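You operate a simulated robot arm through the tools that you are given. There is no shell and no other tool.

You are at the controls of a simulated two-armed robot. One attempt, no reset.

JOB
Measure the step of the middle sleeve on the glass: ring light, zero on the flange, read on top.
Fine: keep power, computer and zoom as set; leave the other sleeves alone.

It is judged by the outcome, as a careful person would: the job done as asked, and still so three seconds after it is handed in. It fails if anything else is knocked over, pushed out of place, dropped, spilled or broken.

ROBOT AND FRAMES
Two 7-joint arms with fingered hands on one trunk that stands fixed in place. Base frame: the origin is at the foot of the trunk, x ahead of it, y to its left, z up. Readings come in m, rad, newtons and seconds.
The left shoulder is at [0.02, 0.269, 1.172], the right one opposite. Payload 5 kg a hand.
The TCP of each hand is the grasp point between the finger pads, 0.042 m short of the fingertips. In the tool frame z runs along the fingers and y along their closing line. The gripper opens to 0.208 m. The gripper's body begins 0.119 m behind the TCP. The gripper is a hand of 4 fingers: y runs from the thumb to the fingers, the wrist lies at [0, 0, -0.317] in the tool frame.
Orientation is told as [roll, pitch, yaw] about the base's x, y, z axes, in that order, counted from this pose: with the fingers straight down and closing along the base's y, the tool's x points along the base's -x, its y along +y and its z along -z.

CONTROLS
- The arms move only by the tool arm_command. It takes "left_increments", "right_increments" or both (then of equal length, played together; a hand with none holds still); each is a list of rows, each a list of 6 numbers: the shift along the tool's x, y, z in m, then the turn, a rotation vector about the tool's x, y, z in rad. In form: [[dx, dy, dz, ax, ay, az], ...]. A call has 1 to 20 rows; each row shifts and turns the commanded pose from where the row before left it, along the tool's axes as they then stand. Each row takes 0.2 s and may step no farther than 0.05 m and 0.15 rad from the row before; otherwise, the whole call is refused. Where a pose cannot be reached the arm comes as near as it can. A force on the tool above 40 N (or 10 N above the force at the start of the call, whichever is more), or a blocked arm, ends the call early, and 0.2 s more pass. In this call time passes only in rows, and 0.2 s behind the last. It gives the time, the measured TCP pose, the force on the tool (base axes), the opening and the grip force at its end, in the units of the frame above (readings bear some noise), with the torque about the TCP (base axes, N m) and any sound that the robot's microphone picked up.
- Cameras (640 x 400 px; columns grow to the right, rows downward): "scene" is now at [0.1511, 0.0216, 1.4535]; the picture's right is [0.40, -0.92, 0.00], its down [-0.40, -0.18, -0.90] and it looks along [0.82, 0.36, -0.44] (base axes); focal length 367 px, centre (320, 200). "left" rides on the left gripper at [-0.093, 0.001, -0.146] in its tool frame; the picture's right is [-0.01, -1.00, 0.00], its down [0.84, -0.01, -0.54] and it looks along [0.54, -0.01, 0.84] (tool axes); focal length 280 px, centre (320, 200). "right" rides on the right gripper at [0.094, 0.001, -0.146] in its tool frame; the picture's right is [-0.02, 1.00, 0.00], its down [-0.84, -0.01, -0.54] and it looks along [-0.54, -0.01, 0.84] (tool axes); focal length 280 px, centre (320, 200). There is no depth. A picture from a camera that has moved, and an enlarged one, comes with that camera's place and axes in the base frame and with its lens. The place of the scene camera against the robot may be out by one fixed shift of up to 0.018 m in any direction.
- get_image(camera): a new picture of that camera. No time passes.
- lift_body(by): slides the trunk up (or, below 0, down) by that many m; the arms and the scene camera ride with it, the base frame stays. It gives what a move gives, with no picture.
- curl_fingers(finger1, finger2, finger3, thumb_bend, hand): sets how far each is bent, from 0 (flat) to 1 (curled in); at 0.3 the hand is open as for a grip, at 0.7 the pads meet at the TCP. One left out holds its place. A second passes; each finger stops where it meets its share of the squeeze, and holds until it gets a number again. It is the only way to open and close the hand. It gives what a move gives, with no picture; readings hold the bend of each and the force on the fingers (four entries, about 0 where the hand has none), thumb and palm.
- pan_tilt(pan, tilt): turns the head with the scene camera to pan (to the left, within 1.396 rad either way) and tilt (down, from -0.506 to 1.204), counted from straight ahead of the robot. It gives what a move gives.
- enlarge(camera, box): a new picture of the part [left, top, right, bottom] of that camera's present view, enlarged. No time passes.
- finish_job(): hands the job in; it is judged then, once.

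Places have to be worked out from the pictures, the camera data and where the tool is seen. Open the grippers and draw the arms clear of the work before you hand the job in, unless the task says otherwise.

The tools are called after "Emit:" by a JSON object that holds its "api" and its "payload". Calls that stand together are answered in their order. arm_command: Moves the arms, as the interface text tells. Its arguments: {"type":"object","properties":{"left_increments":{"type":"array","items":{"type":"array","items":{"type":"number"}}},"right_increments":{"type":"array","items":{"type":"array","items":{"type":"number"}}}},"required":[]} The other tools are called the same way: lift_body (by) slides the trunk up or down; curl_fingers (finger1, finger2, finger3, thumb_bend, hand) moves the fingers one by one; pan_tilt (pan, tilt) turns the head that bears the scene camera; get_image (camera) takes a picture; enlarge (camera, box) takes an enlarged picture of a part of a camera's view; finish_job () hands the job in.

At the start:

```text
clock: 0.0
left_ee_pos: [0.4541, 0.5571, 1.2258]
left_orientation: [-0.001, -0.001, 0.449]
left_force: [0.5, 0.5, 0.7]
left_moment: [0.01, -0.03, -0.02]
left_gripper_width: 0.2075
left_grasp_force: 0.0
left_shape: jaw
left_bend: [0.3, 0.3, 0.3, 0.3]
left_finger forces: [0.0, 0.0, 0.1, 0.0, 0.1, 0.0]
right_ee_pos: [0.5712, -0.0009, 1.2695]
right_orientation: [0.0, -0.001, 0.448]
right_force: [-0.1, -0.5, -0.4]
right_moment: [0.01, -0.01, 0.0]
right_gripper_width: 0.2078
right_grasp_force: 0.2
right_shape: jaw
right_bend: [0.3, 0.3, 0.3, 0.3]
right_finger forces: [0.0, 0.0, 0.0, 0.0, 0.1, 0.0]
trunk travel left (down, up): [-0.55, 0.071]
head pan, tilt: [0.414, 0.457]
```

scene: 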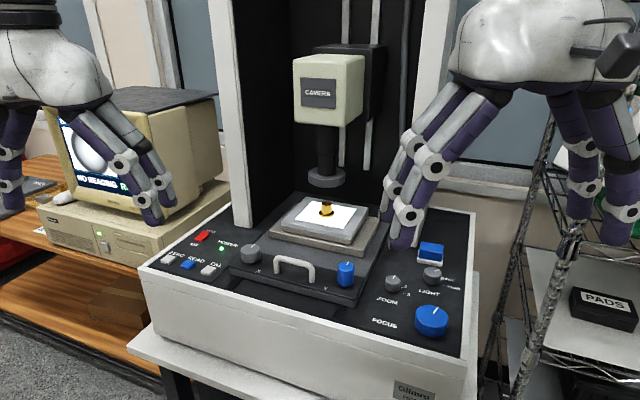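
right: 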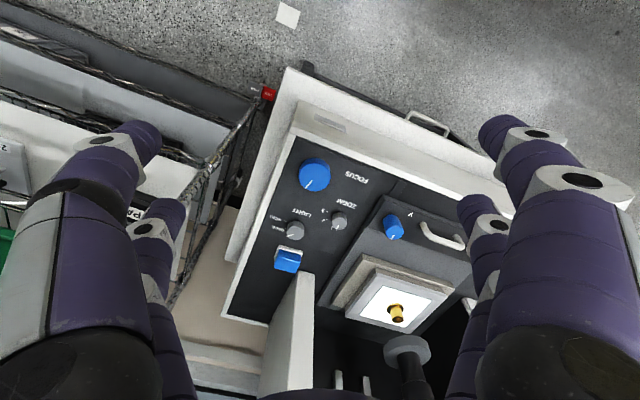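
left: 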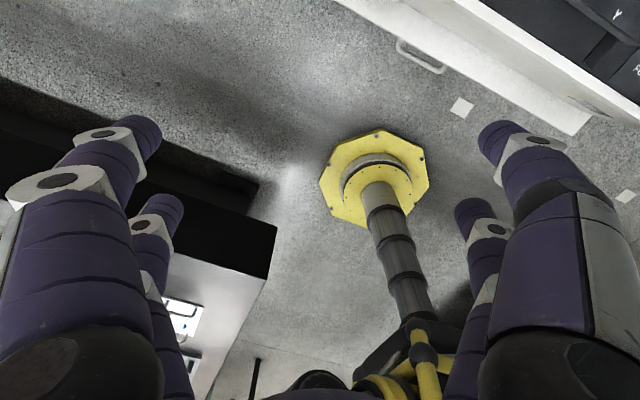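

I'll look closely at the machine's panel, stage and screen before moving anything.

Emit:
{"api": "enlarge", "payload": {"camera": "scene", "box": [140, 190, 300, 290]}}

Emit:
{"api": "enlarge", "payload": {"camera": "scene", "box": [320, 230, 480, 350]}}

Emit:
{"api": "enlarge", "payload": {"camera": "scene", "box": [250, 170, 400, 260]}}

Emit:
{"api": "enlarge", "payload": {"camera": "scene", "box": [30, 100, 230, 270]}}

```text
4.00 times, centred on (220, 240) of scene
camera zoom: at [0.1511, 0.0216, 1.4535], right [0.4, -0.92, 0.0], down [-0.4, -0.18, -0.9], along [0.82, 0.36, -0.44], focal length 1467 px, centre (720, 40)
```

zoom: 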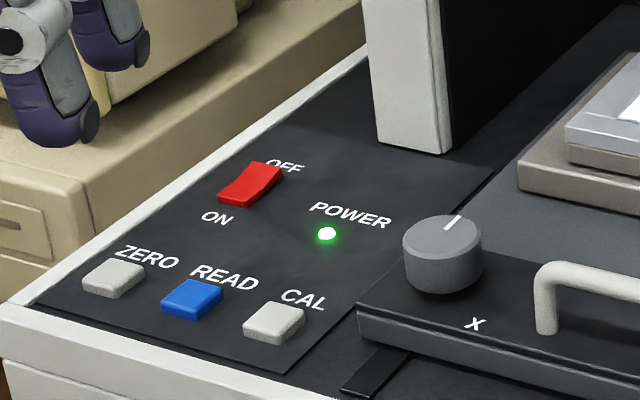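

```text
3.33 times, centred on (400, 290) of scene
camera zoom: at [0.1511, 0.0216, 1.4535], right [0.4, -0.92, 0.0], down [-0.4, -0.18, -0.9], along [0.82, 0.36, -0.44], focal length 1223 px, centre (53, -100)
```

zoom: 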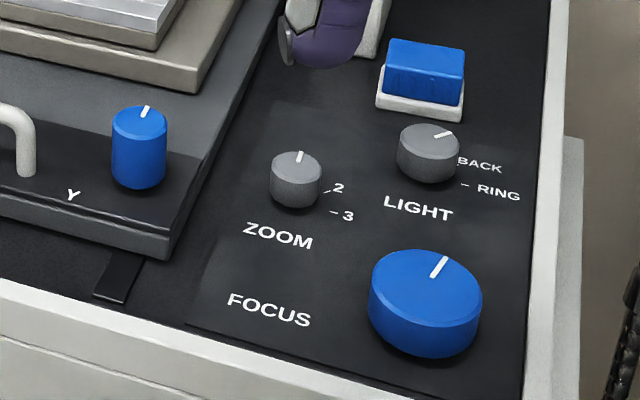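

```text
4.27 times, centred on (325, 215) of scene
camera zoom: at [0.1511, 0.0216, 1.4535], right [0.4, -0.92, 0.0], down [-0.4, -0.18, -0.9], along [0.82, 0.36, -0.44], focal length 1565 px, centre (299, 136)
```

zoom: 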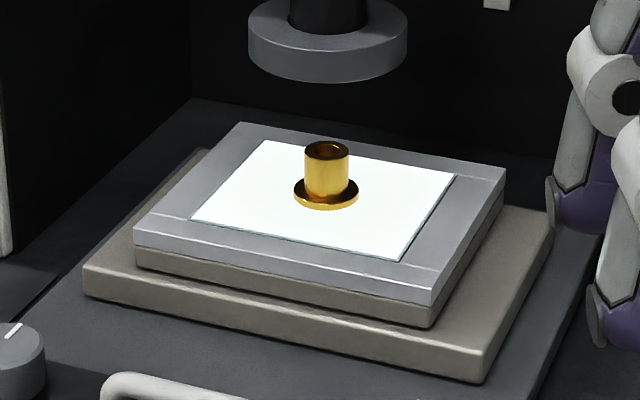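

```text
2.35 times, centred on (130, 185) of scene
camera zoom: at [0.1511, 0.0216, 1.4535], right [0.4, -0.92, 0.0], down [-0.4, -0.18, -0.9], along [0.82, 0.36, -0.44], focal length 863 px, centre (767, 235)
```

zoom: 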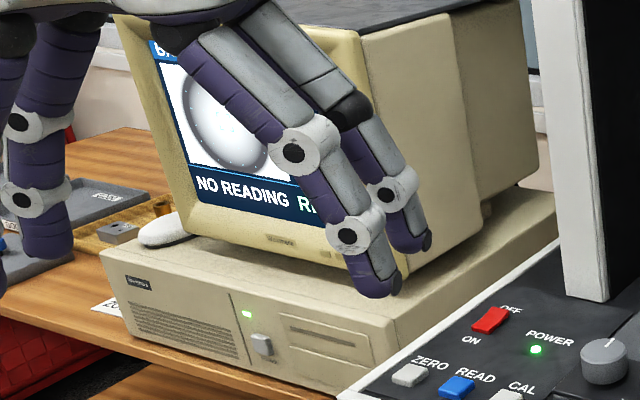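

One sleeve is on the glass; the screen says NO READING and the left hand hides part of it. I'll turn the head to survey the rest of the room (other sleeves, tray, notes).

Emit:
{"api": "pan_tilt", "payload": {"pan": 1.1, "tilt": 0.55}}

Emit:
{"api": "get_image", "payload": {"camera": "scene"}}

Emit:
{"api": "pan_tilt", "payload": {"pan": -0.5, "tilt": 0.6}}

Emit:
{"api": "get_image", "payload": {"camera": "scene"}}

```text
clock: 1.1
left_ee_pos: [0.4542, 0.5549, 1.2257]
left_orientation: [-0.001, -0.001, 0.45]
left_force: [0.4, 0.3, -0.2]
left_moment: [0.01, 0.01, 0.0]
left_gripper_width: 0.2077
left_grasp_force: 0.0
left_shape: jaw
left_bend: [0.3, 0.3, 0.3, 0.3]
left_finger forces: [0.0, 0.0, 0.0, 0.0, 0.0, 0.0]
right_ee_pos: [0.5718, 0.0003, 1.2688]
right_orientation: [0.0, 0.0, 0.448]
right_force: [0.4, 0.3, -0.3]
right_moment: [-0.02, -0.01, 0.02]
right_gripper_width: 0.2079
right_grasp_force: 0.1
right_shape: jaw
right_bend: [0.3, 0.3, 0.3, 0.3]
right_finger forces: [0.0, 0.0, 0.1, 0.0, 0.0, 0.0]
trunk travel left (down, up): [-0.55, 0.071]
head pan, tilt: [1.1, 0.55]
```

```text
taken
camera scene: at [0.108, 0.0647, 1.4451], right [0.89, -0.45, 0.0], down [-0.24, -0.47, -0.85], along [0.39, 0.76, -0.52], focal length 367 px, centre (320, 200)
```

scene: 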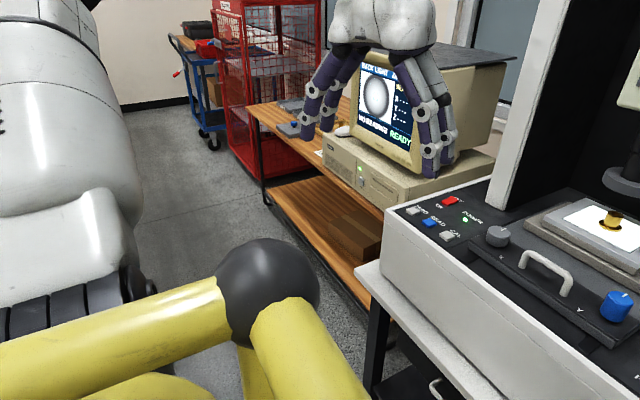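

```text
clock: 2.7
left_ee_pos: [0.4548, 0.5562, 1.2253]
left_orientation: [0.0, 0.002, 0.449]
left_force: [-0.2, -0.1, 0.3]
left_moment: [-0.06, -0.02, 0.01]
left_gripper_width: 0.2081
left_grasp_force: 0.1
left_shape: jaw
left_bend: [0.3, 0.3, 0.3, 0.3]
left_finger forces: [0.1, 0.1, 0.0, 0.1, 0.0, 0.0]
right_ee_pos: [0.5716, -0.001, 1.2695]
right_orientation: [0.0, 0.0, 0.449]
right_force: [0.3, 0.0, 0.2]
right_moment: [0.0, -0.02, -0.01]
right_gripper_width: 0.2076
right_grasp_force: 0.1
right_shape: jaw
right_bend: [0.3, 0.3, 0.3, 0.3]
right_finger forces: [0.0, 0.0, 0.1, 0.0, 0.1, 0.1]
trunk travel left (down, up): [-0.55, 0.071]
head pan, tilt: [-0.499, 0.6]
```

```text
taken
camera scene: at [0.1448, -0.0576, 1.4405], right [-0.48, -0.88, 0.0], down [-0.5, 0.27, -0.83], along [0.72, -0.39, -0.56], focal length 367 px, centre (320, 200)
```

scene: 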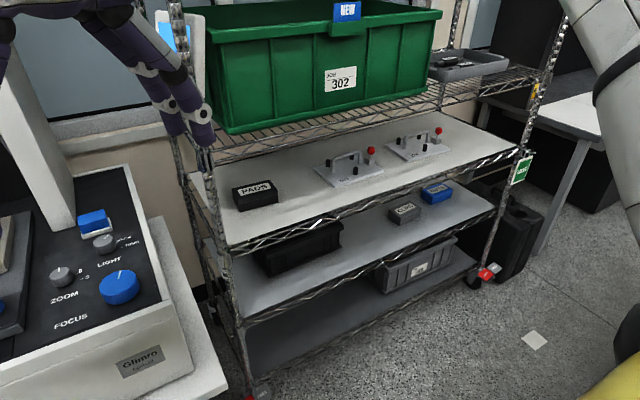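

The right rack holds unrelated items. Now I'll look at the desk left of the PC where something golden shows, and the screen.

Emit:
{"api": "pan_tilt", "payload": {"pan": 0.9, "tilt": 0.45}}

Emit:
{"api": "enlarge", "payload": {"camera": "scene", "box": [160, 60, 360, 185]}}

Emit:
{"api": "get_image", "payload": {"camera": "scene"}}

Emit:
{"api": "get_image", "payload": {"camera": "left"}}

```text
clock: 4.3
left_ee_pos: [0.4544, 0.558, 1.2249]
left_orientation: [-0.001, 0.001, 0.45]
left_force: [0.3, -0.8, -0.4]
left_moment: [-0.01, -0.05, -0.01]
left_gripper_width: 0.2076
left_grasp_force: 0.1
left_shape: jaw
left_bend: [0.3, 0.3, 0.3, 0.3]
left_finger forces: [0.0, 0.0, 0.0, 0.0, 0.1, 0.0]
right_ee_pos: [0.5709, -0.0008, 1.2691]
right_orientation: [0.0, -0.001, 0.45]
right_force: [0.4, 1.2, 0.5]
right_moment: [-0.01, 0.02, -0.02]
right_gripper_width: 0.2077
right_grasp_force: 0.1
right_shape: jaw
right_bend: [0.3, 0.3, 0.3, 0.3]
right_finger forces: [0.0, 0.0, 0.0, 0.1, 0.1, 0.0]
trunk travel left (down, up): [-0.55, 0.071]
head pan, tilt: [0.901, 0.45]
```

```text
3.20 times, centred on (260, 122) of scene
camera zoom: at [0.1243, 0.0567, 1.4541], right [0.78, -0.62, 0.0], down [-0.27, -0.34, -0.9], along [0.56, 0.71, -0.44], focal length 1174 px, centre (512, 448)
```

zoom: 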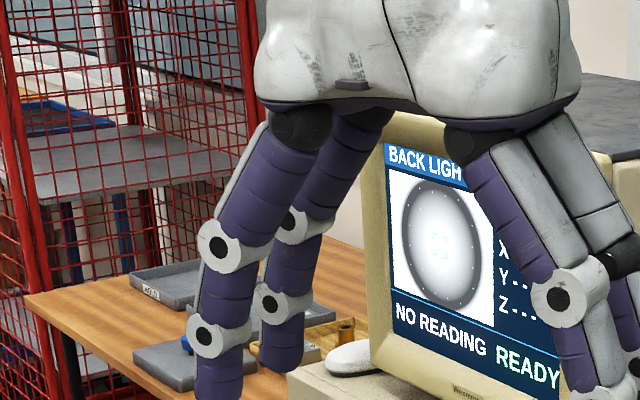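

```text
taken
camera scene: at [0.1243, 0.0567, 1.4541], right [0.78, -0.62, 0.0], down [-0.27, -0.34, -0.9], along [0.56, 0.71, -0.44], focal length 367 px, centre (320, 200)
```

scene: 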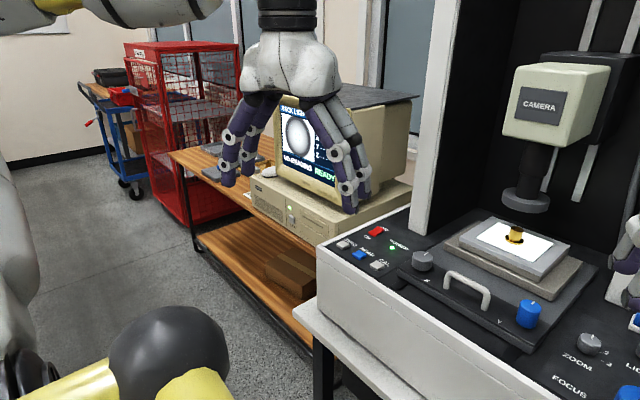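

```text
taken
camera left: at [0.5385, 0.5987, 1.3713], right [0.45, -0.89, 0.0], down [-0.75, -0.38, 0.54], along [-0.48, -0.24, -0.84], focal length 280 px, centre (320, 200)
```

left: 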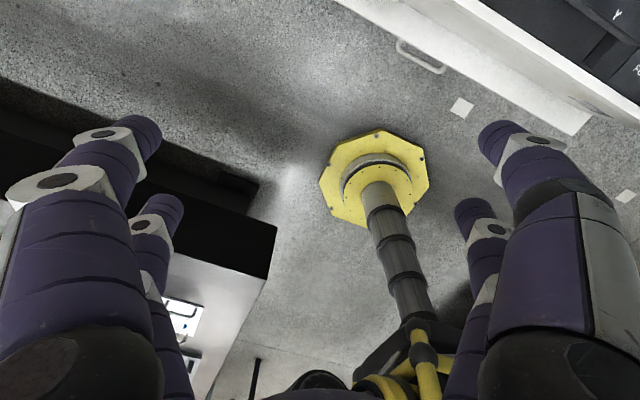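

A brass sleeve shows in a holder on the desk. I'll get a closer view of the right-hand camera's view of the panel.

Emit:
{"api": "enlarge", "payload": {"camera": "right", "box": [250, 130, 410, 280]}}

Emit:
{"api": "enlarge", "payload": {"camera": "right", "box": [320, 250, 480, 370]}}

Emit:
{"api": "enlarge", "payload": {"camera": "right", "box": [250, 190, 350, 280]}}

```text
2.67 times, centred on (330, 205) of right
camera zoom: at [0.4881, -0.0386, 1.4154], right [-0.42, 0.91, 0.0], down [0.76, 0.35, 0.54], along [0.49, 0.23, -0.84], focal length 748 px, centre (293, 187)
```

zoom: 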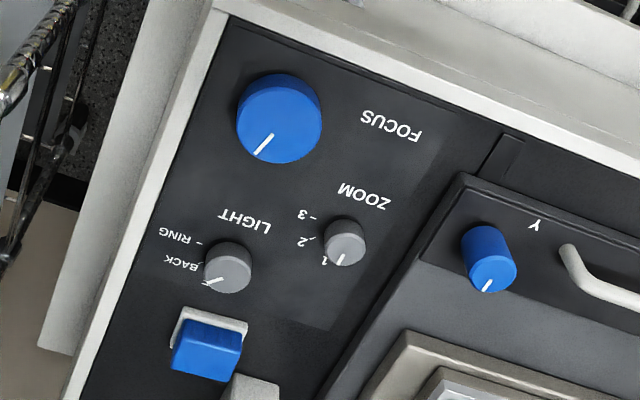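

```text
3.33 times, centred on (400, 310) of right
camera zoom: at [0.4881, -0.0386, 1.4154], right [-0.42, 0.91, 0.0], down [0.76, 0.35, 0.54], along [0.49, 0.23, -0.84], focal length 935 px, centre (53, -167)
```

zoom: 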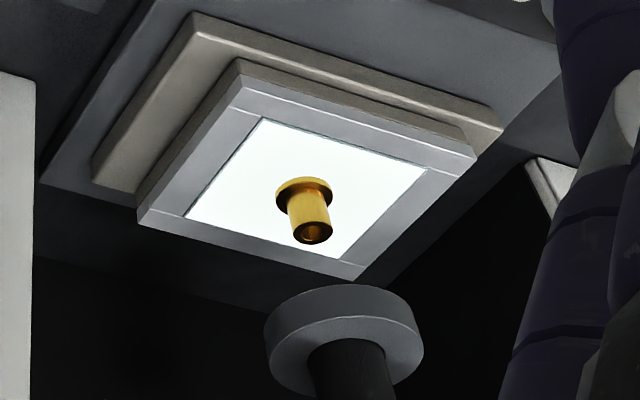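

```text
4.44 times, centred on (300, 235) of right
camera zoom: at [0.4881, -0.0386, 1.4154], right [-0.42, 0.91, 0.0], down [0.76, 0.35, 0.54], along [0.49, 0.23, -0.84], focal length 1246 px, centre (409, 44)
```

zoom: 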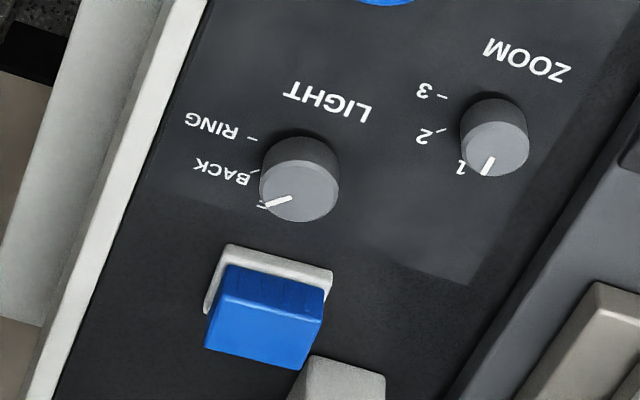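

I'll raise the left hand 0.25 m straight up (clear space above it) so the screen and desk can be seen.

Emit:
{"api": "arm_command", "payload": {"left_increments": [[0, 0, -0.05, 0, 0, 0], [0, 0, -0.05, 0, 0, 0], [0, 0, -0.05, 0, 0, 0], [0, 0, -0.05, 0, 0, 0], [0, 0, -0.05, 0, 0, 0]]}}

Emit:
{"api": "get_image", "payload": {"camera": "scene"}}

Emit:
{"api": "enlarge", "payload": {"camera": "scene", "box": [180, 90, 380, 215]}}

```text
clock: 5.5
left_ee_pos: [0.4505, 0.5567, 1.4779]
left_orientation: [0.0, -0.002, 0.448]
left_force: [0.0, -1.2, 1.4]
left_moment: [0.13, -0.1, 0.0]
left_gripper_width: 0.2078
left_grasp_force: 0.0
left_shape: jaw
left_bend: [0.3, 0.3, 0.3, 0.3]
left_finger forces: [0.1, 0.1, 0.0, 0.0, 0.1, 0.0]
right_ee_pos: [0.5694, -0.0023, 1.2707]
right_orientation: [0.001, -0.001, 0.445]
right_force: [-0.6, -0.8, 1.0]
right_moment: [0.17, -0.09, 0.01]
right_gripper_width: 0.2079
right_grasp_force: 0.0
right_shape: jaw
right_bend: [0.3, 0.3, 0.3, 0.3]
right_finger forces: [0.0, 0.0, 0.0, 0.0, 0.0, 0.0]
trunk travel left (down, up): [-0.55, 0.071]
head pan, tilt: [0.901, 0.45]
```

```text
taken
camera scene: at [0.1232, 0.0552, 1.4544], right [0.78, -0.62, 0.0], down [-0.27, -0.34, -0.9], along [0.56, 0.71, -0.43], focal length 367 px, centre (320, 200)
```

scene: 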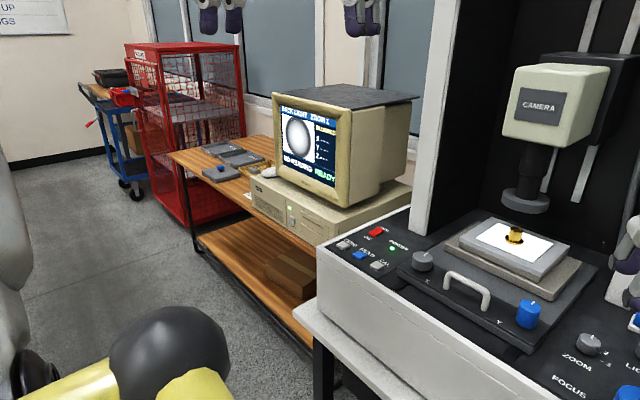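

```text
3.20 times, centred on (280, 152) of scene
camera zoom: at [0.1232, 0.0552, 1.4544], right [0.78, -0.62, 0.0], down [-0.27, -0.34, -0.9], along [0.56, 0.71, -0.43], focal length 1174 px, centre (448, 352)
```

zoom: 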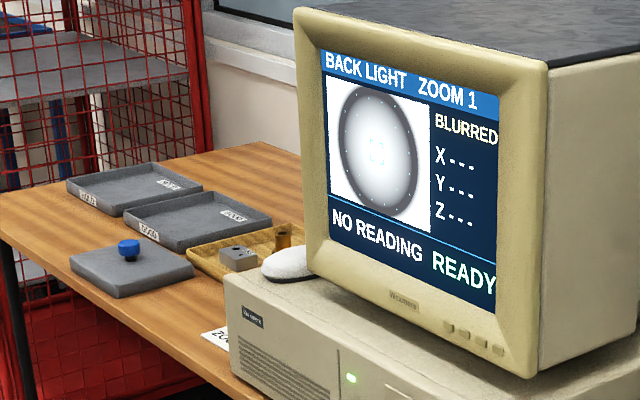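

The screen reads BACK LIGHT, ZOOM 1, BLURRED, NO READING, READY. I'll zoom in on the desk items, note cards and the wall sign.

Emit:
{"api": "enlarge", "payload": {"camera": "scene", "box": [195, 130, 285, 205]}}

Emit:
{"api": "enlarge", "payload": {"camera": "scene", "box": [275, 95, 345, 190]}}

Emit:
{"api": "enlarge", "payload": {"camera": "scene", "box": [0, 0, 100, 50]}}

Emit:
{"api": "enlarge", "payload": {"camera": "scene", "box": [480, 200, 560, 250]}}

```text
5.33 times, centred on (240, 168) of scene
camera zoom: at [0.1232, 0.0552, 1.4544], right [0.78, -0.62, 0.0], down [-0.27, -0.34, -0.9], along [0.56, 0.71, -0.43], focal length 1956 px, centre (747, 373)
```

zoom: 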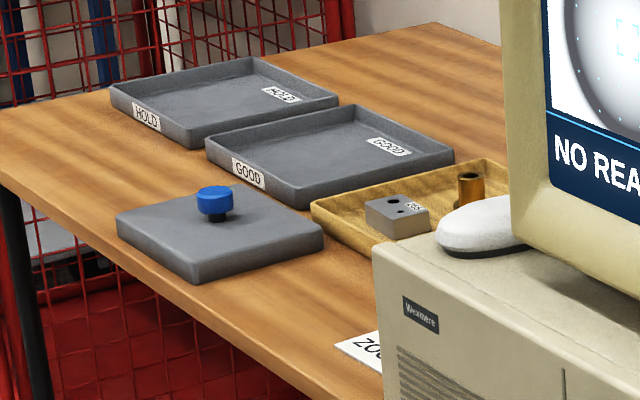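

```text
4.21 times, centred on (310, 142) of scene
camera zoom: at [0.1232, 0.0552, 1.4544], right [0.78, -0.62, 0.0], down [-0.27, -0.34, -0.9], along [0.56, 0.71, -0.43], focal length 1544 px, centre (362, 442)
```

zoom: 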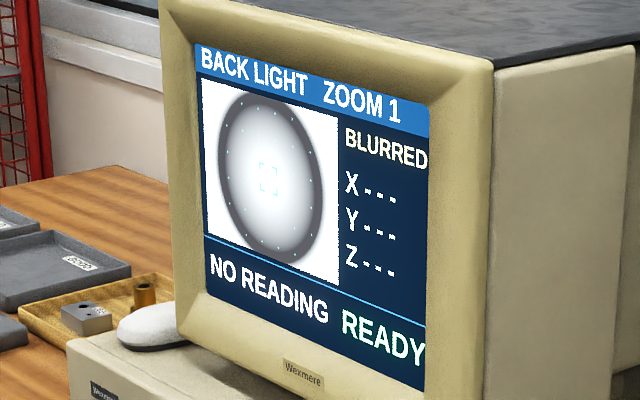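

```text
6.40 times, centred on (50, 25) of scene
camera zoom: at [0.1232, 0.0552, 1.4544], right [0.78, -0.62, 0.0], down [-0.27, -0.34, -0.9], along [0.56, 0.71, -0.43], focal length 2347 px, centre (2048, 1320)
```

zoom: 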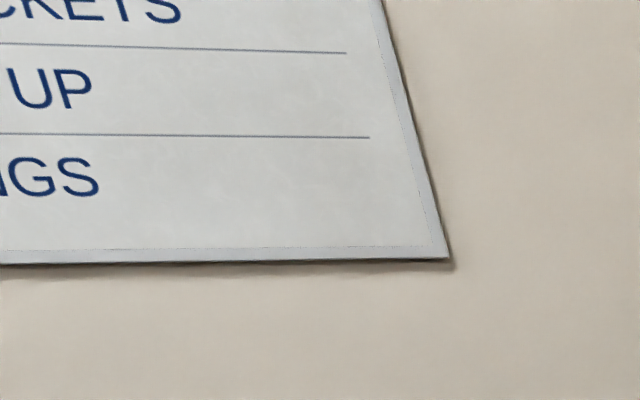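

```text
8.00 times, centred on (520, 225) of scene
camera zoom: at [0.1232, 0.0552, 1.4544], right [0.78, -0.62, 0.0], down [-0.27, -0.34, -0.9], along [0.56, 0.71, -0.43], focal length 2934 px, centre (-1280, 0)
```

zoom: 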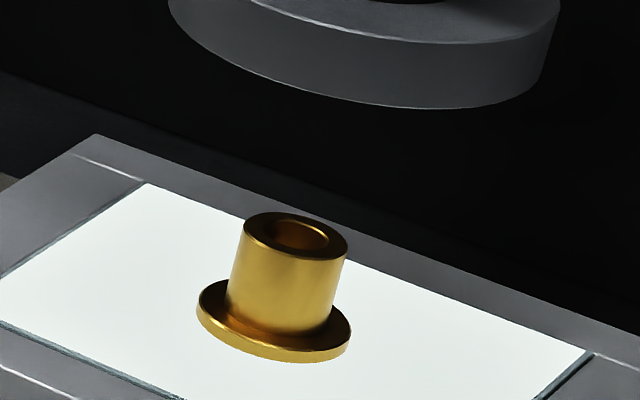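

The tray of other sleeves is far out of reach and one sleeve sits on the glass under the lens, so the work is at the panel. I'll bring the right hand closer above the LIGHT knob area (about x 0.78, y 0.04, z 1.12) to inspect the ticks.

Emit:
{"api": "arm_command", "payload": {"right_increments": [[-0.0346, -0.0088, 0.025, 0, 0, 0], [-0.0346, -0.0088, 0.025, 0, 0, 0], [-0.0346, -0.0088, 0.025, 0, 0, 0], [-0.0346, -0.0088, 0.025, 0, 0, 0], [-0.0346, -0.0088, 0.025, 0, 0, 0], [-0.0346, -0.0088, 0.025, 0, 0, 0]]}}

Emit:
{"api": "get_image", "payload": {"camera": "right"}}

Emit:
{"api": "pan_tilt", "payload": {"pan": 0.3, "tilt": 0.5}}

Emit:
{"api": "get_image", "payload": {"camera": "scene"}}

```text
clock: 6.9
left_ee_pos: [0.4542, 0.5595, 1.474]
left_orientation: [0.0, 0.002, 0.449]
left_force: [1.7, 0.4, 0.1]
left_moment: [-0.02, 0.12, -0.01]
left_gripper_width: 0.2077
left_grasp_force: 0.1
left_shape: jaw
left_bend: [0.3, 0.3, 0.3, 0.3]
left_finger forces: [0.1, 0.1, 0.0, 0.0, 0.0, 0.1]
right_ee_pos: [0.781, 0.0433, 1.1201]
right_orientation: [0.001, 0.0, 0.449]
right_force: [0.6, -0.8, -0.1]
right_moment: [0.01, 0.12, 0.0]
right_gripper_width: 0.2082
right_grasp_force: 0.0
right_shape: jaw
right_bend: [0.3, 0.3, 0.3, 0.3]
right_finger forces: [0.0, 0.0, 0.0, 0.0, 0.0, 0.1]
trunk travel left (down, up): [-0.55, 0.071]
head pan, tilt: [0.901, 0.45]
```

```text
taken
camera right: at [0.6976, 0.0059, 1.2656], right [-0.42, 0.91, 0.0], down [0.76, 0.35, 0.54], along [0.49, 0.23, -0.84], focal length 280 px, centre (320, 200)
```

right: 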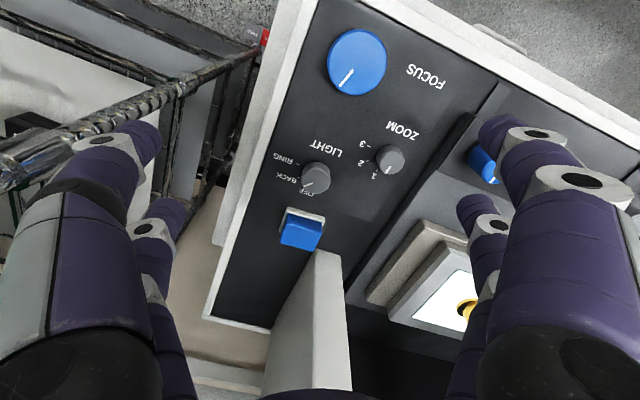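

```text
clock: 7.9
left_ee_pos: [0.4518, 0.5588, 1.476]
left_orientation: [0.0, 0.001, 0.451]
left_force: [0.1, 0.0, 1.0]
left_moment: [-0.03, -0.04, 0.0]
left_gripper_width: 0.208
left_grasp_force: 0.1
left_shape: jaw
left_bend: [0.3, 0.3, 0.3, 0.3]
left_finger forces: [0.0, 0.0, 0.0, 0.1, 0.0, 0.0]
right_ee_pos: [0.7789, 0.044, 1.1216]
right_orientation: [-0.002, -0.001, 0.449]
right_force: [0.6, -0.4, 0.6]
right_moment: [0.01, -0.01, 0.02]
right_gripper_width: 0.2082
right_grasp_force: 0.1
right_shape: jaw
right_bend: [0.3, 0.3, 0.3, 0.3]
right_finger forces: [0.1, 0.1, 0.1, 0.0, 0.0, 0.0]
trunk travel left (down, up): [-0.55, 0.071]
head pan, tilt: [0.3, 0.499]
```

```text
taken
camera scene: at [0.1537, 0.0115, 1.4497], right [0.3, -0.95, 0.0], down [-0.46, -0.14, -0.88], along [0.84, 0.26, -0.48], focal length 367 px, centre (320, 200)
```

scene: 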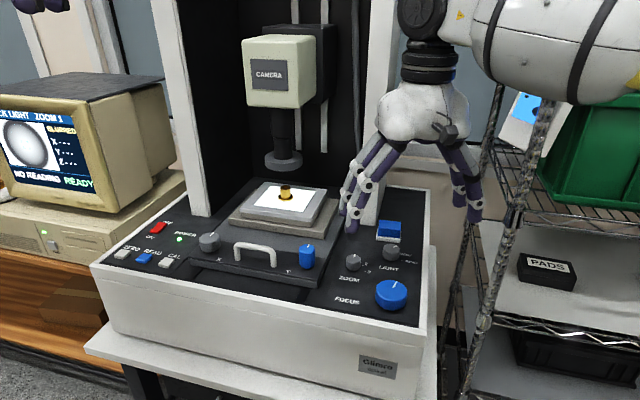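

The light knob, labelled OFF/BACK/RING, is in view. I'll enlarge it to read the pointer angle.

Emit:
{"api": "enlarge", "payload": {"camera": "right", "box": [260, 120, 440, 232]}}

Emit:
{"api": "enlarge", "payload": {"camera": "right", "box": [270, 140, 350, 200]}}

Emit:
{"api": "enlarge", "payload": {"camera": "scene", "box": [320, 200, 440, 320]}}

```text
3.56 times, centred on (350, 176) of right
camera zoom: at [0.696, 0.0056, 1.2667], right [-0.42, 0.91, 0.0], down [0.76, 0.35, 0.54], along [0.49, 0.23, -0.84], focal length 997 px, centre (213, 285)
```

zoom: 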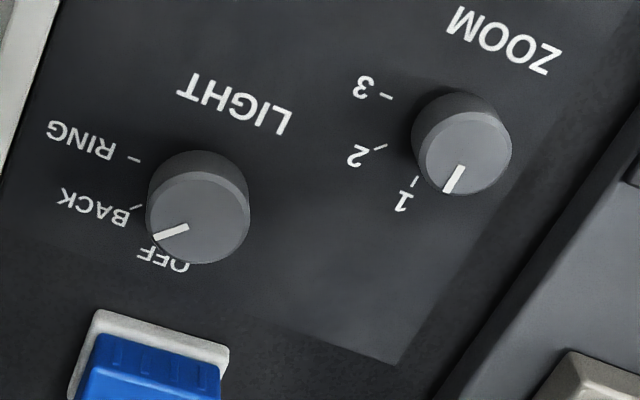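

```text
6.67 times, centred on (310, 170) of right
camera zoom: at [0.696, 0.0056, 1.2667], right [-0.42, 0.91, 0.0], down [0.76, 0.35, 0.54], along [0.49, 0.23, -0.84], focal length 1869 px, centre (387, 400)
```

zoom: 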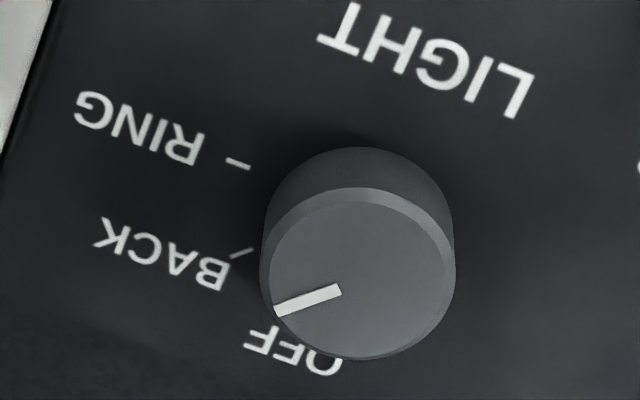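

```text
3.33 times, centred on (380, 260) of scene
camera zoom: at [0.1537, 0.0115, 1.4497], right [0.3, -0.95, 0.0], down [-0.46, -0.14, -0.88], along [0.84, 0.26, -0.48], focal length 1223 px, centre (120, 0)
```

zoom: 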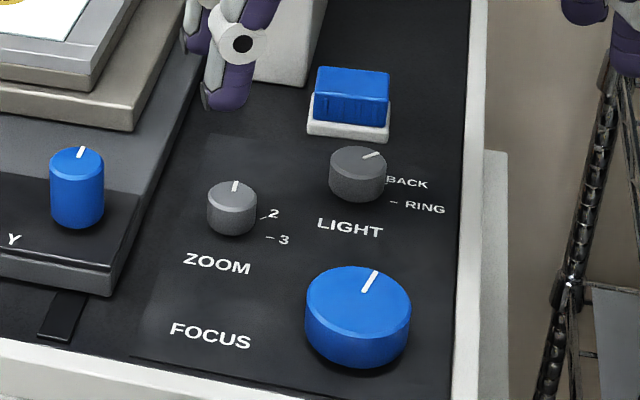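

Stereo puts the LIGHT knob top at about (0.855, 0.075, 0.953), diameter ~0.036 m, pointer at BACK (45°), with RING another 45° clockwise. Before working, I'll test in free air how the right hand's fingers close.

Emit:
{"api": "curl_fingers", "payload": {"hand": "right", "finger1": 0.6, "finger2": 0.6, "finger3": 0.6, "thumb_bend": 0.6}}

Emit:
{"api": "get_image", "payload": {"camera": "right"}}

Emit:
{"api": "enlarge", "payload": {"camera": "scene", "box": [320, 60, 520, 260]}}

```text
clock: 8.9
left_ee_pos: [0.4537, 0.5597, 1.4746]
left_orientation: [0.0, 0.001, 0.45]
left_force: [-0.8, 0.1, 0.5]
left_moment: [-0.02, 0.01, 0.03]
left_gripper_width: 0.2079
left_grasp_force: 0.1
left_shape: jaw
left_bend: [0.3, 0.3, 0.3, 0.3]
left_finger forces: [0.0, 0.0, 0.0, 0.1, 0.0, 0.0]
right_ee_pos: [0.7804, 0.0451, 1.1198]
right_orientation: [0.0, -0.001, 0.448]
right_force: [0.3, 0.3, -0.1]
right_moment: [0.01, 0.02, -0.03]
right_gripper_width: 0.0609
right_grasp_force: 0.1
right_shape: fingers
right_bend: [0.6, 0.6, 0.6, 0.6]
right_finger forces: [0.0, 0.1, 0.0, 0.0, 0.1, 0.0]
trunk travel left (down, up): [-0.55, 0.071]
head pan, tilt: [0.3, 0.499]
```

```text
taken
camera right: at [0.6966, 0.0058, 1.2664], right [-0.42, 0.91, 0.0], down [0.76, 0.35, 0.54], along [0.49, 0.23, -0.84], focal length 280 px, centre (320, 200)
```

right: 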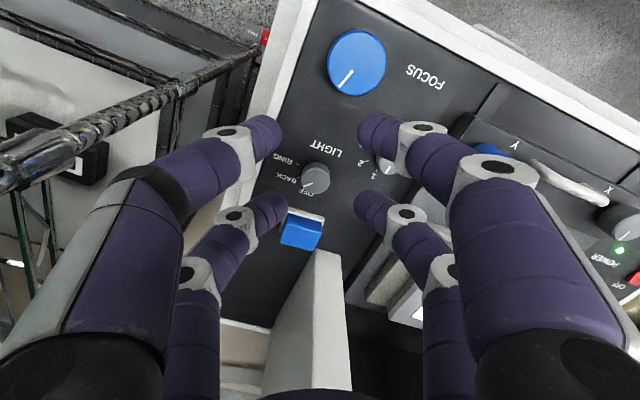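

```text
2.00 times, centred on (420, 160) of scene
camera zoom: at [0.1541, 0.0116, 1.4496], right [0.3, -0.96, 0.0], down [-0.46, -0.14, -0.88], along [0.84, 0.26, -0.48], focal length 734 px, centre (120, 280)
```

zoom: 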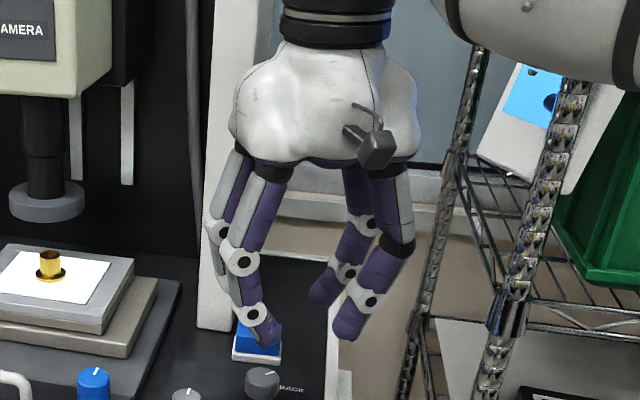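

Digits sit as two pairs about 0.06 m apart along tool x, so a small knob needs one opposing pair. I'll identify which digit is which by curling finger1 alone, and then finger2.

Emit:
{"api": "curl_fingers", "payload": {"hand": "right", "finger1": 1.0, "finger2": 0.3, "finger3": 0.3, "thumb_bend": 0.3}}

Emit:
{"api": "get_image", "payload": {"camera": "right"}}

Emit:
{"api": "curl_fingers", "payload": {"hand": "right", "finger1": 0.3, "finger2": 1.0, "finger3": 0.0, "thumb_bend": 0.3}}

Emit:
{"api": "get_image", "payload": {"camera": "right"}}

Emit:
{"api": "get_image", "payload": {"camera": "scene"}}

```text
clock: 9.9
left_ee_pos: [0.4529, 0.5588, 1.475]
left_orientation: [-0.001, 0.0, 0.451]
left_force: [0.3, 0.2, 0.5]
left_moment: [-0.02, 0.03, 0.03]
left_gripper_width: 0.2078
left_grasp_force: 0.0
left_shape: jaw
left_bend: [0.3, 0.3, 0.3, 0.3]
left_finger forces: [0.0, 0.0, 0.0, 0.1, 0.0, 0.0]
right_ee_pos: [0.7799, 0.0443, 1.1206]
right_orientation: [0.001, -0.001, 0.449]
right_force: [0.9, -0.3, 0.6]
right_moment: [-0.01, 0.0, -0.01]
right_gripper_width: 0.0987
right_grasp_force: 0.1
right_shape: fingers
right_bend: [1.0, 0.3, 0.3, 0.3]
right_finger forces: [0.1, 0.1, 0.0, 0.1, 0.0, 0.0]
trunk travel left (down, up): [-0.55, 0.071]
head pan, tilt: [0.3, 0.499]
```

```text
taken
camera right: at [0.6965, 0.0058, 1.2664], right [-0.42, 0.91, 0.0], down [0.76, 0.35, 0.54], along [0.49, 0.23, -0.84], focal length 280 px, centre (320, 200)
```

right: 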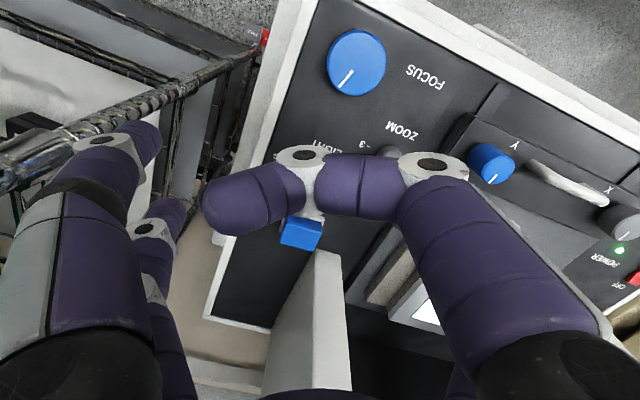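

```text
clock: 10.9
left_ee_pos: [0.4524, 0.5589, 1.4754]
left_orientation: [0.0, 0.001, 0.45]
left_force: [0.6, 0.1, -1.1]
left_moment: [0.0, -0.01, 0.0]
left_gripper_width: 0.2079
left_grasp_force: 0.0
left_shape: jaw
left_bend: [0.3, 0.3, 0.3, 0.3]
left_finger forces: [0.0, 0.1, 0.0, 0.0, 0.1, 0.0]
right_ee_pos: [0.7791, 0.0436, 1.1218]
right_orientation: [-0.001, 0.001, 0.447]
right_force: [0.4, 0.5, -0.3]
right_moment: [-0.03, -0.05, 0.0]
right_gripper_width: 0.2183
right_grasp_force: 0.0
right_shape: fingers
right_bend: [0.3, 1.0, 0.0, 0.3]
right_finger forces: [0.0, 0.1, 0.0, 0.0, 0.1, 0.0]
trunk travel left (down, up): [-0.55, 0.071]
head pan, tilt: [0.3, 0.499]
```

```text
taken
camera right: at [0.6965, 0.0058, 1.2664], right [-0.42, 0.91, 0.0], down [0.76, 0.35, 0.54], along [0.49, 0.23, -0.84], focal length 280 px, centre (320, 200)
```

right: 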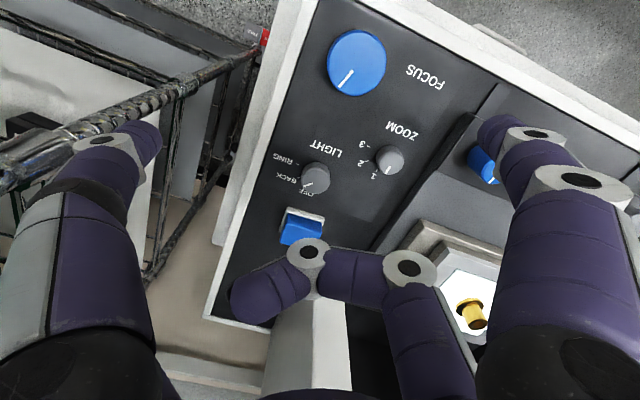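

```text
taken
camera scene: at [0.154, 0.0116, 1.4496], right [0.3, -0.96, 0.0], down [-0.46, -0.14, -0.88], along [0.84, 0.26, -0.48], focal length 367 px, centre (320, 200)
```

scene: 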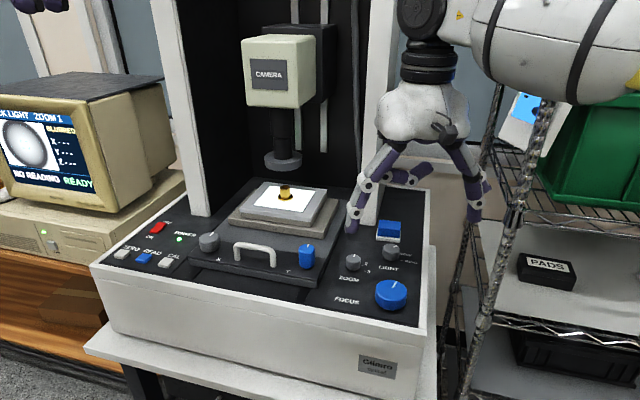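

finger1 is (+y, tool +x), finger2 (+y, tool −x), finger3 (−y, tool −x), thumb (−y, tool +x). I'll enlarge to see how a flat (0) and a curled (1) digit hang.

Emit:
{"api": "enlarge", "payload": {"camera": "scene", "box": [330, 70, 510, 250]}}

Emit:
{"api": "curl_fingers", "payload": {"hand": "right", "finger1": 0.0, "finger2": 0.6, "finger3": 0.6, "thumb_bend": 0.0}}

Emit:
{"api": "get_image", "payload": {"camera": "right"}}

Emit:
{"api": "enlarge", "payload": {"camera": "scene", "box": [330, 70, 510, 250]}}

```text
2.22 times, centred on (420, 160) of scene
camera zoom: at [0.154, 0.0116, 1.4496], right [0.3, -0.96, 0.0], down [-0.46, -0.14, -0.88], along [0.84, 0.26, -0.48], focal length 815 px, centre (98, 289)
```

zoom: 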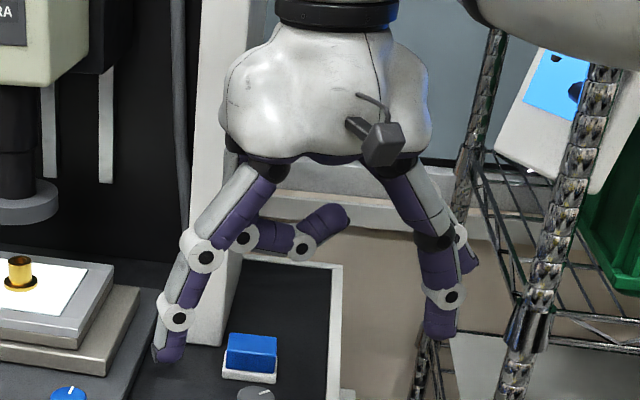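

```text
clock: 11.9
left_ee_pos: [0.4524, 0.5591, 1.4767]
left_orientation: [0.0, -0.001, 0.45]
left_force: [-0.2, 0.5, -0.5]
left_moment: [0.0, 0.02, 0.0]
left_gripper_width: 0.2079
left_grasp_force: 0.0
left_shape: jaw
left_bend: [0.3, 0.3, 0.3, 0.3]
left_finger forces: [0.1, 0.1, 0.1, 0.0, 0.1, 0.0]
right_ee_pos: [0.7806, 0.0436, 1.1201]
right_orientation: [0.0, 0.002, 0.448]
right_force: [0.2, 0.1, 0.1]
right_moment: [0.03, 0.04, 0.0]
right_gripper_width: 0.3068
right_grasp_force: 0.1
right_shape: fingers
right_bend: [0.0, 0.6, 0.6, 0.0]
right_finger forces: [0.0, 0.1, 0.1, 0.0, 0.0, 0.0]
trunk travel left (down, up): [-0.55, 0.071]
head pan, tilt: [0.3, 0.499]
```

```text
taken
camera right: at [0.6965, 0.0058, 1.2664], right [-0.42, 0.91, 0.0], down [0.76, 0.35, 0.54], along [0.49, 0.23, -0.84], focal length 280 px, centre (320, 200)
```

right: 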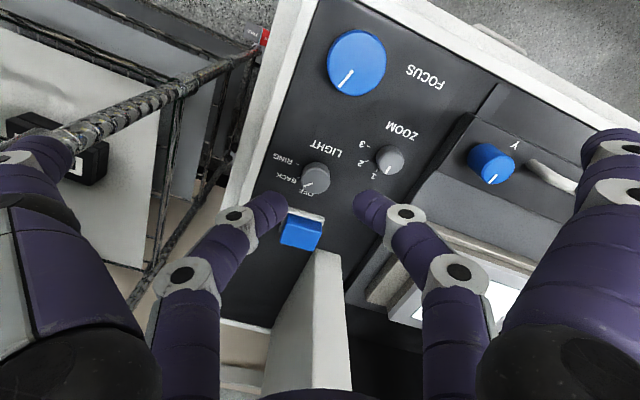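

```text
2.22 times, centred on (420, 160) of scene
camera zoom: at [0.154, 0.0116, 1.4496], right [0.3, -0.96, 0.0], down [-0.46, -0.14, -0.88], along [0.84, 0.26, -0.48], focal length 815 px, centre (98, 289)
```

zoom: 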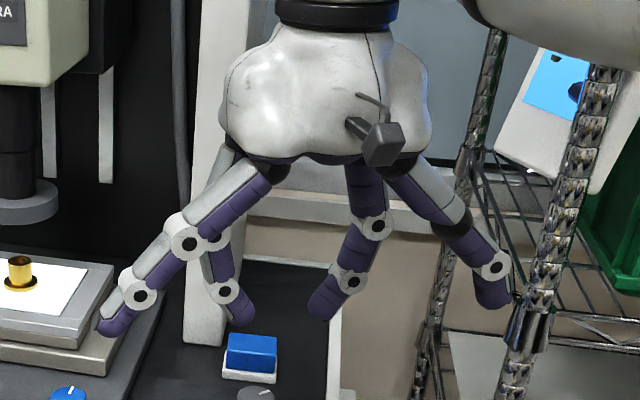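

Flat digits splay out, curled ones tuck up well above the tips. I'll pinch the LIGHT knob with finger2/finger3, tucking finger1 and flattening the thumb, and shift so the far pair is above the knob.

Emit:
{"api": "curl_fingers", "payload": {"hand": "right", "finger1": 1.0, "finger2": 0.54, "finger3": 0.54, "thumb_bend": 0.0}}

Emit:
{"api": "arm_command", "payload": {"right_increments": [[-0.017, -0.0015, 0.025, 0, 0, 0], [-0.017, -0.0015, 0.025, 0, 0, 0], [-0.017, -0.0015, 0.025, 0, 0, 0]]}}

Emit:
{"api": "get_image", "payload": {"camera": "right"}}

Emit:
{"api": "get_image", "payload": {"camera": "scene"}}

```text
clock: 12.9
left_ee_pos: [0.452, 0.5599, 1.4748]
left_orientation: [0.0, -0.002, 0.451]
left_force: [0.6, 0.2, -0.5]
left_moment: [0.01, -0.03, 0.03]
left_gripper_width: 0.2082
left_grasp_force: 0.0
left_shape: jaw
left_bend: [0.3, 0.3, 0.3, 0.3]
left_finger forces: [0.1, 0.1, 0.0, 0.0, 0.0, 0.0]
right_ee_pos: [0.7799, 0.0449, 1.1211]
right_orientation: [0.001, 0.0, 0.447]
right_force: [1.4, 0.7, -0.2]
right_moment: [-0.01, -0.02, 0.03]
right_gripper_width: 0.1191
right_grasp_force: 0.0
right_shape: fingers
right_bend: [1.0, 0.54, 0.54, 0.0]
right_finger forces: [0.0, 0.0, 0.1, 0.0, 0.0, 0.0]
trunk travel left (down, up): [-0.55, 0.071]
head pan, tilt: [0.3, 0.499]
```

```text
clock: 13.7
left_ee_pos: [0.4542, 0.5605, 1.4752]
left_orientation: [0.001, 0.003, 0.451]
left_force: [1.2, -0.8, 0.8]
left_moment: [-0.05, 0.16, -0.01]
left_gripper_width: 0.2076
left_grasp_force: 0.0
left_shape: jaw
left_bend: [0.3, 0.3, 0.3, 0.3]
left_finger forces: [0.0, 0.0, 0.0, 0.1, 0.0, 0.1]
right_ee_pos: [0.8294, 0.0597, 1.0417]
right_orientation: [0.001, -0.001, 0.447]
right_force: [0.5, 0.0, -0.9]
right_moment: [0.01, 0.09, 0.0]
right_gripper_width: 0.1196
right_grasp_force: 0.1
right_shape: fingers
right_bend: [1.0, 0.54, 0.54, 0.0]
right_finger forces: [0.1, 0.0, 0.0, 0.1, 0.0, 0.0]
trunk travel left (down, up): [-0.55, 0.071]
head pan, tilt: [0.3, 0.499]
```

```text
taken
camera right: at [0.7462, 0.0214, 1.188], right [-0.42, 0.91, 0.0], down [0.76, 0.35, 0.54], along [0.49, 0.23, -0.84], focal length 280 px, centre (320, 200)
```

right: 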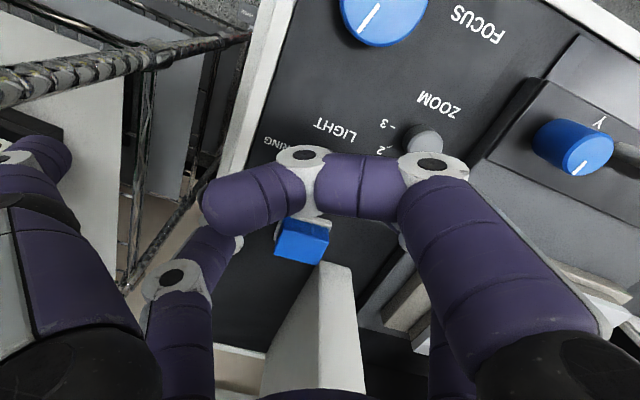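

```text
taken
camera scene: at [0.1553, 0.0119, 1.4493], right [0.3, -0.96, 0.0], down [-0.46, -0.14, -0.88], along [0.84, 0.26, -0.48], focal length 367 px, centre (320, 200)
```

scene: 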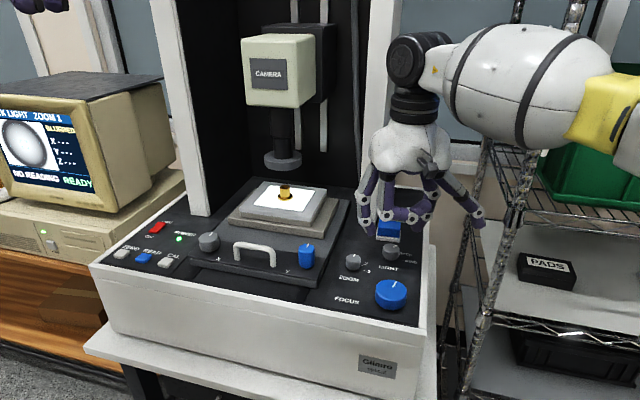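

Finger1 curled hides the knob from the wrist camera, so up here I'll flatten it briefly to check the alignment of the far pair with the knob.

Emit:
{"api": "curl_fingers", "payload": {"hand": "right", "finger1": 0.0}}

Emit:
{"api": "get_image", "payload": {"camera": "right"}}

Emit:
{"api": "enlarge", "payload": {"camera": "scene", "box": [340, 140, 500, 300]}}

```text
clock: 14.7
left_ee_pos: [0.4528, 0.5586, 1.4762]
left_orientation: [0.001, 0.0, 0.45]
left_force: [-0.7, -0.3, 1.0]
left_moment: [0.01, -0.04, -0.02]
left_gripper_width: 0.2079
left_grasp_force: 0.1
left_shape: jaw
left_bend: [0.3, 0.3, 0.3, 0.3]
left_finger forces: [0.0, 0.0, 0.1, 0.0, 0.0, 0.1]
right_ee_pos: [0.8271, 0.059, 1.0441]
right_orientation: [0.0, -0.003, 0.448]
right_force: [-0.1, 1.0, 0.7]
right_moment: [0.01, -0.04, 0.0]
right_gripper_width: 0.3071
right_grasp_force: 0.0
right_shape: fingers
right_bend: [0.0, 0.54, 0.54, 0.0]
right_finger forces: [0.0, 0.0, 0.0, 0.0, 0.1, 0.1]
trunk travel left (down, up): [-0.55, 0.071]
head pan, tilt: [0.3, 0.499]
```

```text
taken
camera right: at [0.7447, 0.0213, 1.189], right [-0.42, 0.91, 0.0], down [0.76, 0.35, 0.54], along [0.49, 0.23, -0.84], focal length 280 px, centre (320, 200)
```

right: 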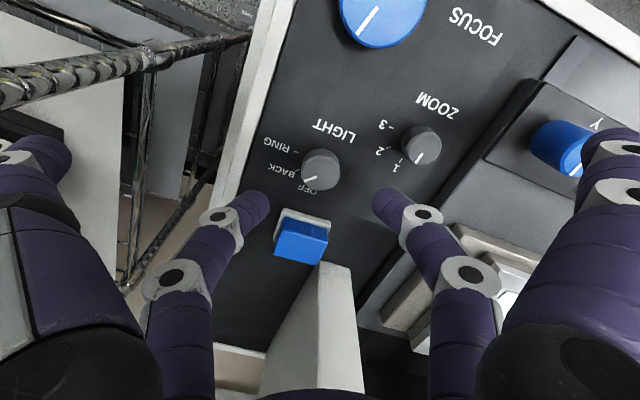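

```text
2.50 times, centred on (420, 220) of scene
camera zoom: at [0.1537, 0.0115, 1.4497], right [0.3, -0.96, 0.0], down [-0.46, -0.14, -0.88], along [0.84, 0.26, -0.48], focal length 917 px, centre (70, 150)
```

zoom: 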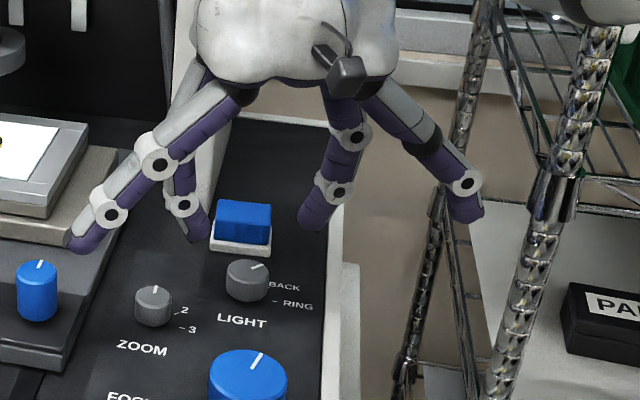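

The knob sits centred between the far pair (tips midpoint col 319, knob col 321). I'll tuck finger1 again and descend 5 cm, then check from the scene camera.

Emit:
{"api": "curl_fingers", "payload": {"hand": "right", "finger1": 1.0}}

Emit:
{"api": "arm_command", "payload": {"right_increments": [[-0.001, 0.001, 0.025, 0, 0, 0], [-0.001, 0.001, 0.025, 0, 0, 0]]}}

Emit:
{"api": "enlarge", "payload": {"camera": "scene", "box": [340, 180, 480, 300]}}

Emit:
{"api": "get_image", "payload": {"camera": "right"}}

```text
clock: 15.7
left_ee_pos: [0.453, 0.5591, 1.4744]
left_orientation: [0.001, -0.001, 0.451]
left_force: [-0.7, -0.2, 0.3]
left_moment: [-0.01, 0.01, -0.02]
left_gripper_width: 0.2081
left_grasp_force: 0.1
left_shape: jaw
left_bend: [0.3, 0.3, 0.3, 0.3]
left_finger forces: [0.0, 0.0, 0.0, 0.0, 0.0, 0.0]
right_ee_pos: [0.8286, 0.0609, 1.0423]
right_orientation: [0.001, 0.0, 0.447]
right_force: [-0.3, -0.1, 0.1]
right_moment: [0.0, 0.02, 0.0]
right_gripper_width: 0.119
right_grasp_force: 0.0
right_shape: fingers
right_bend: [1.0, 0.54, 0.54, 0.0]
right_finger forces: [0.0, 0.0, 0.0, 0.1, 0.0, 0.0]
trunk travel left (down, up): [-0.55, 0.071]
head pan, tilt: [0.3, 0.499]
```

```text
clock: 16.3
left_ee_pos: [0.4527, 0.5588, 1.4755]
left_orientation: [-0.001, 0.002, 0.452]
left_force: [0.4, 0.8, -0.4]
left_moment: [0.0, 0.05, 0.02]
left_gripper_width: 0.2079
left_grasp_force: 0.1
left_shape: jaw
left_bend: [0.3, 0.3, 0.3, 0.3]
left_finger forces: [0.1, 0.0, 0.1, 0.0, 0.0, 0.0]
right_ee_pos: [0.831, 0.0632, 0.9922]
right_orientation: [0.001, -0.002, 0.448]
right_force: [0.8, -0.3, 0.6]
right_moment: [0.03, 0.04, -0.03]
right_gripper_width: 0.1197
right_grasp_force: 0.0
right_shape: fingers
right_bend: [1.0, 0.54, 0.54, 0.0]
right_finger forces: [0.0, 0.0, 0.1, 0.1, 0.1, 0.1]
trunk travel left (down, up): [-0.55, 0.071]
head pan, tilt: [0.3, 0.499]
```

```text
3.33 times, centred on (410, 240) of scene
camera zoom: at [0.1542, 0.0114, 1.4496], right [0.3, -0.96, 0.0], down [-0.46, -0.14, -0.88], along [0.84, 0.26, -0.48], focal length 1223 px, centre (20, 67)
```

zoom: 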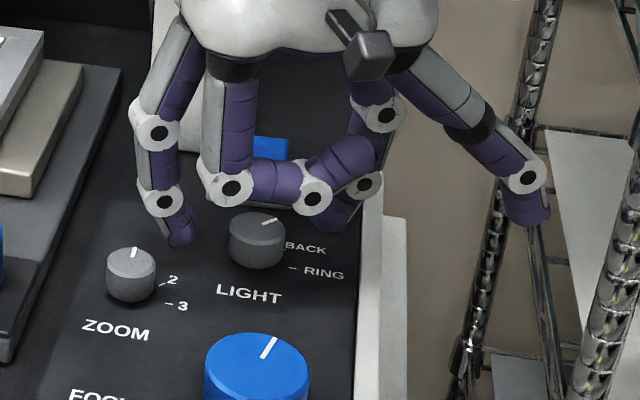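

```text
taken
camera right: at [0.7483, 0.024, 1.1384], right [-0.42, 0.91, 0.0], down [0.76, 0.35, 0.54], along [0.49, 0.23, -0.84], focal length 280 px, centre (320, 200)
```

right: 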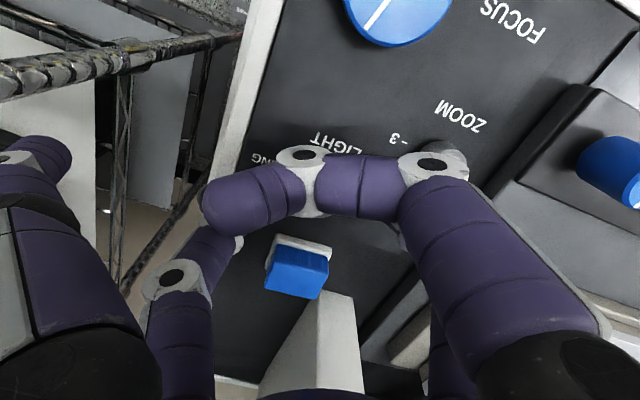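

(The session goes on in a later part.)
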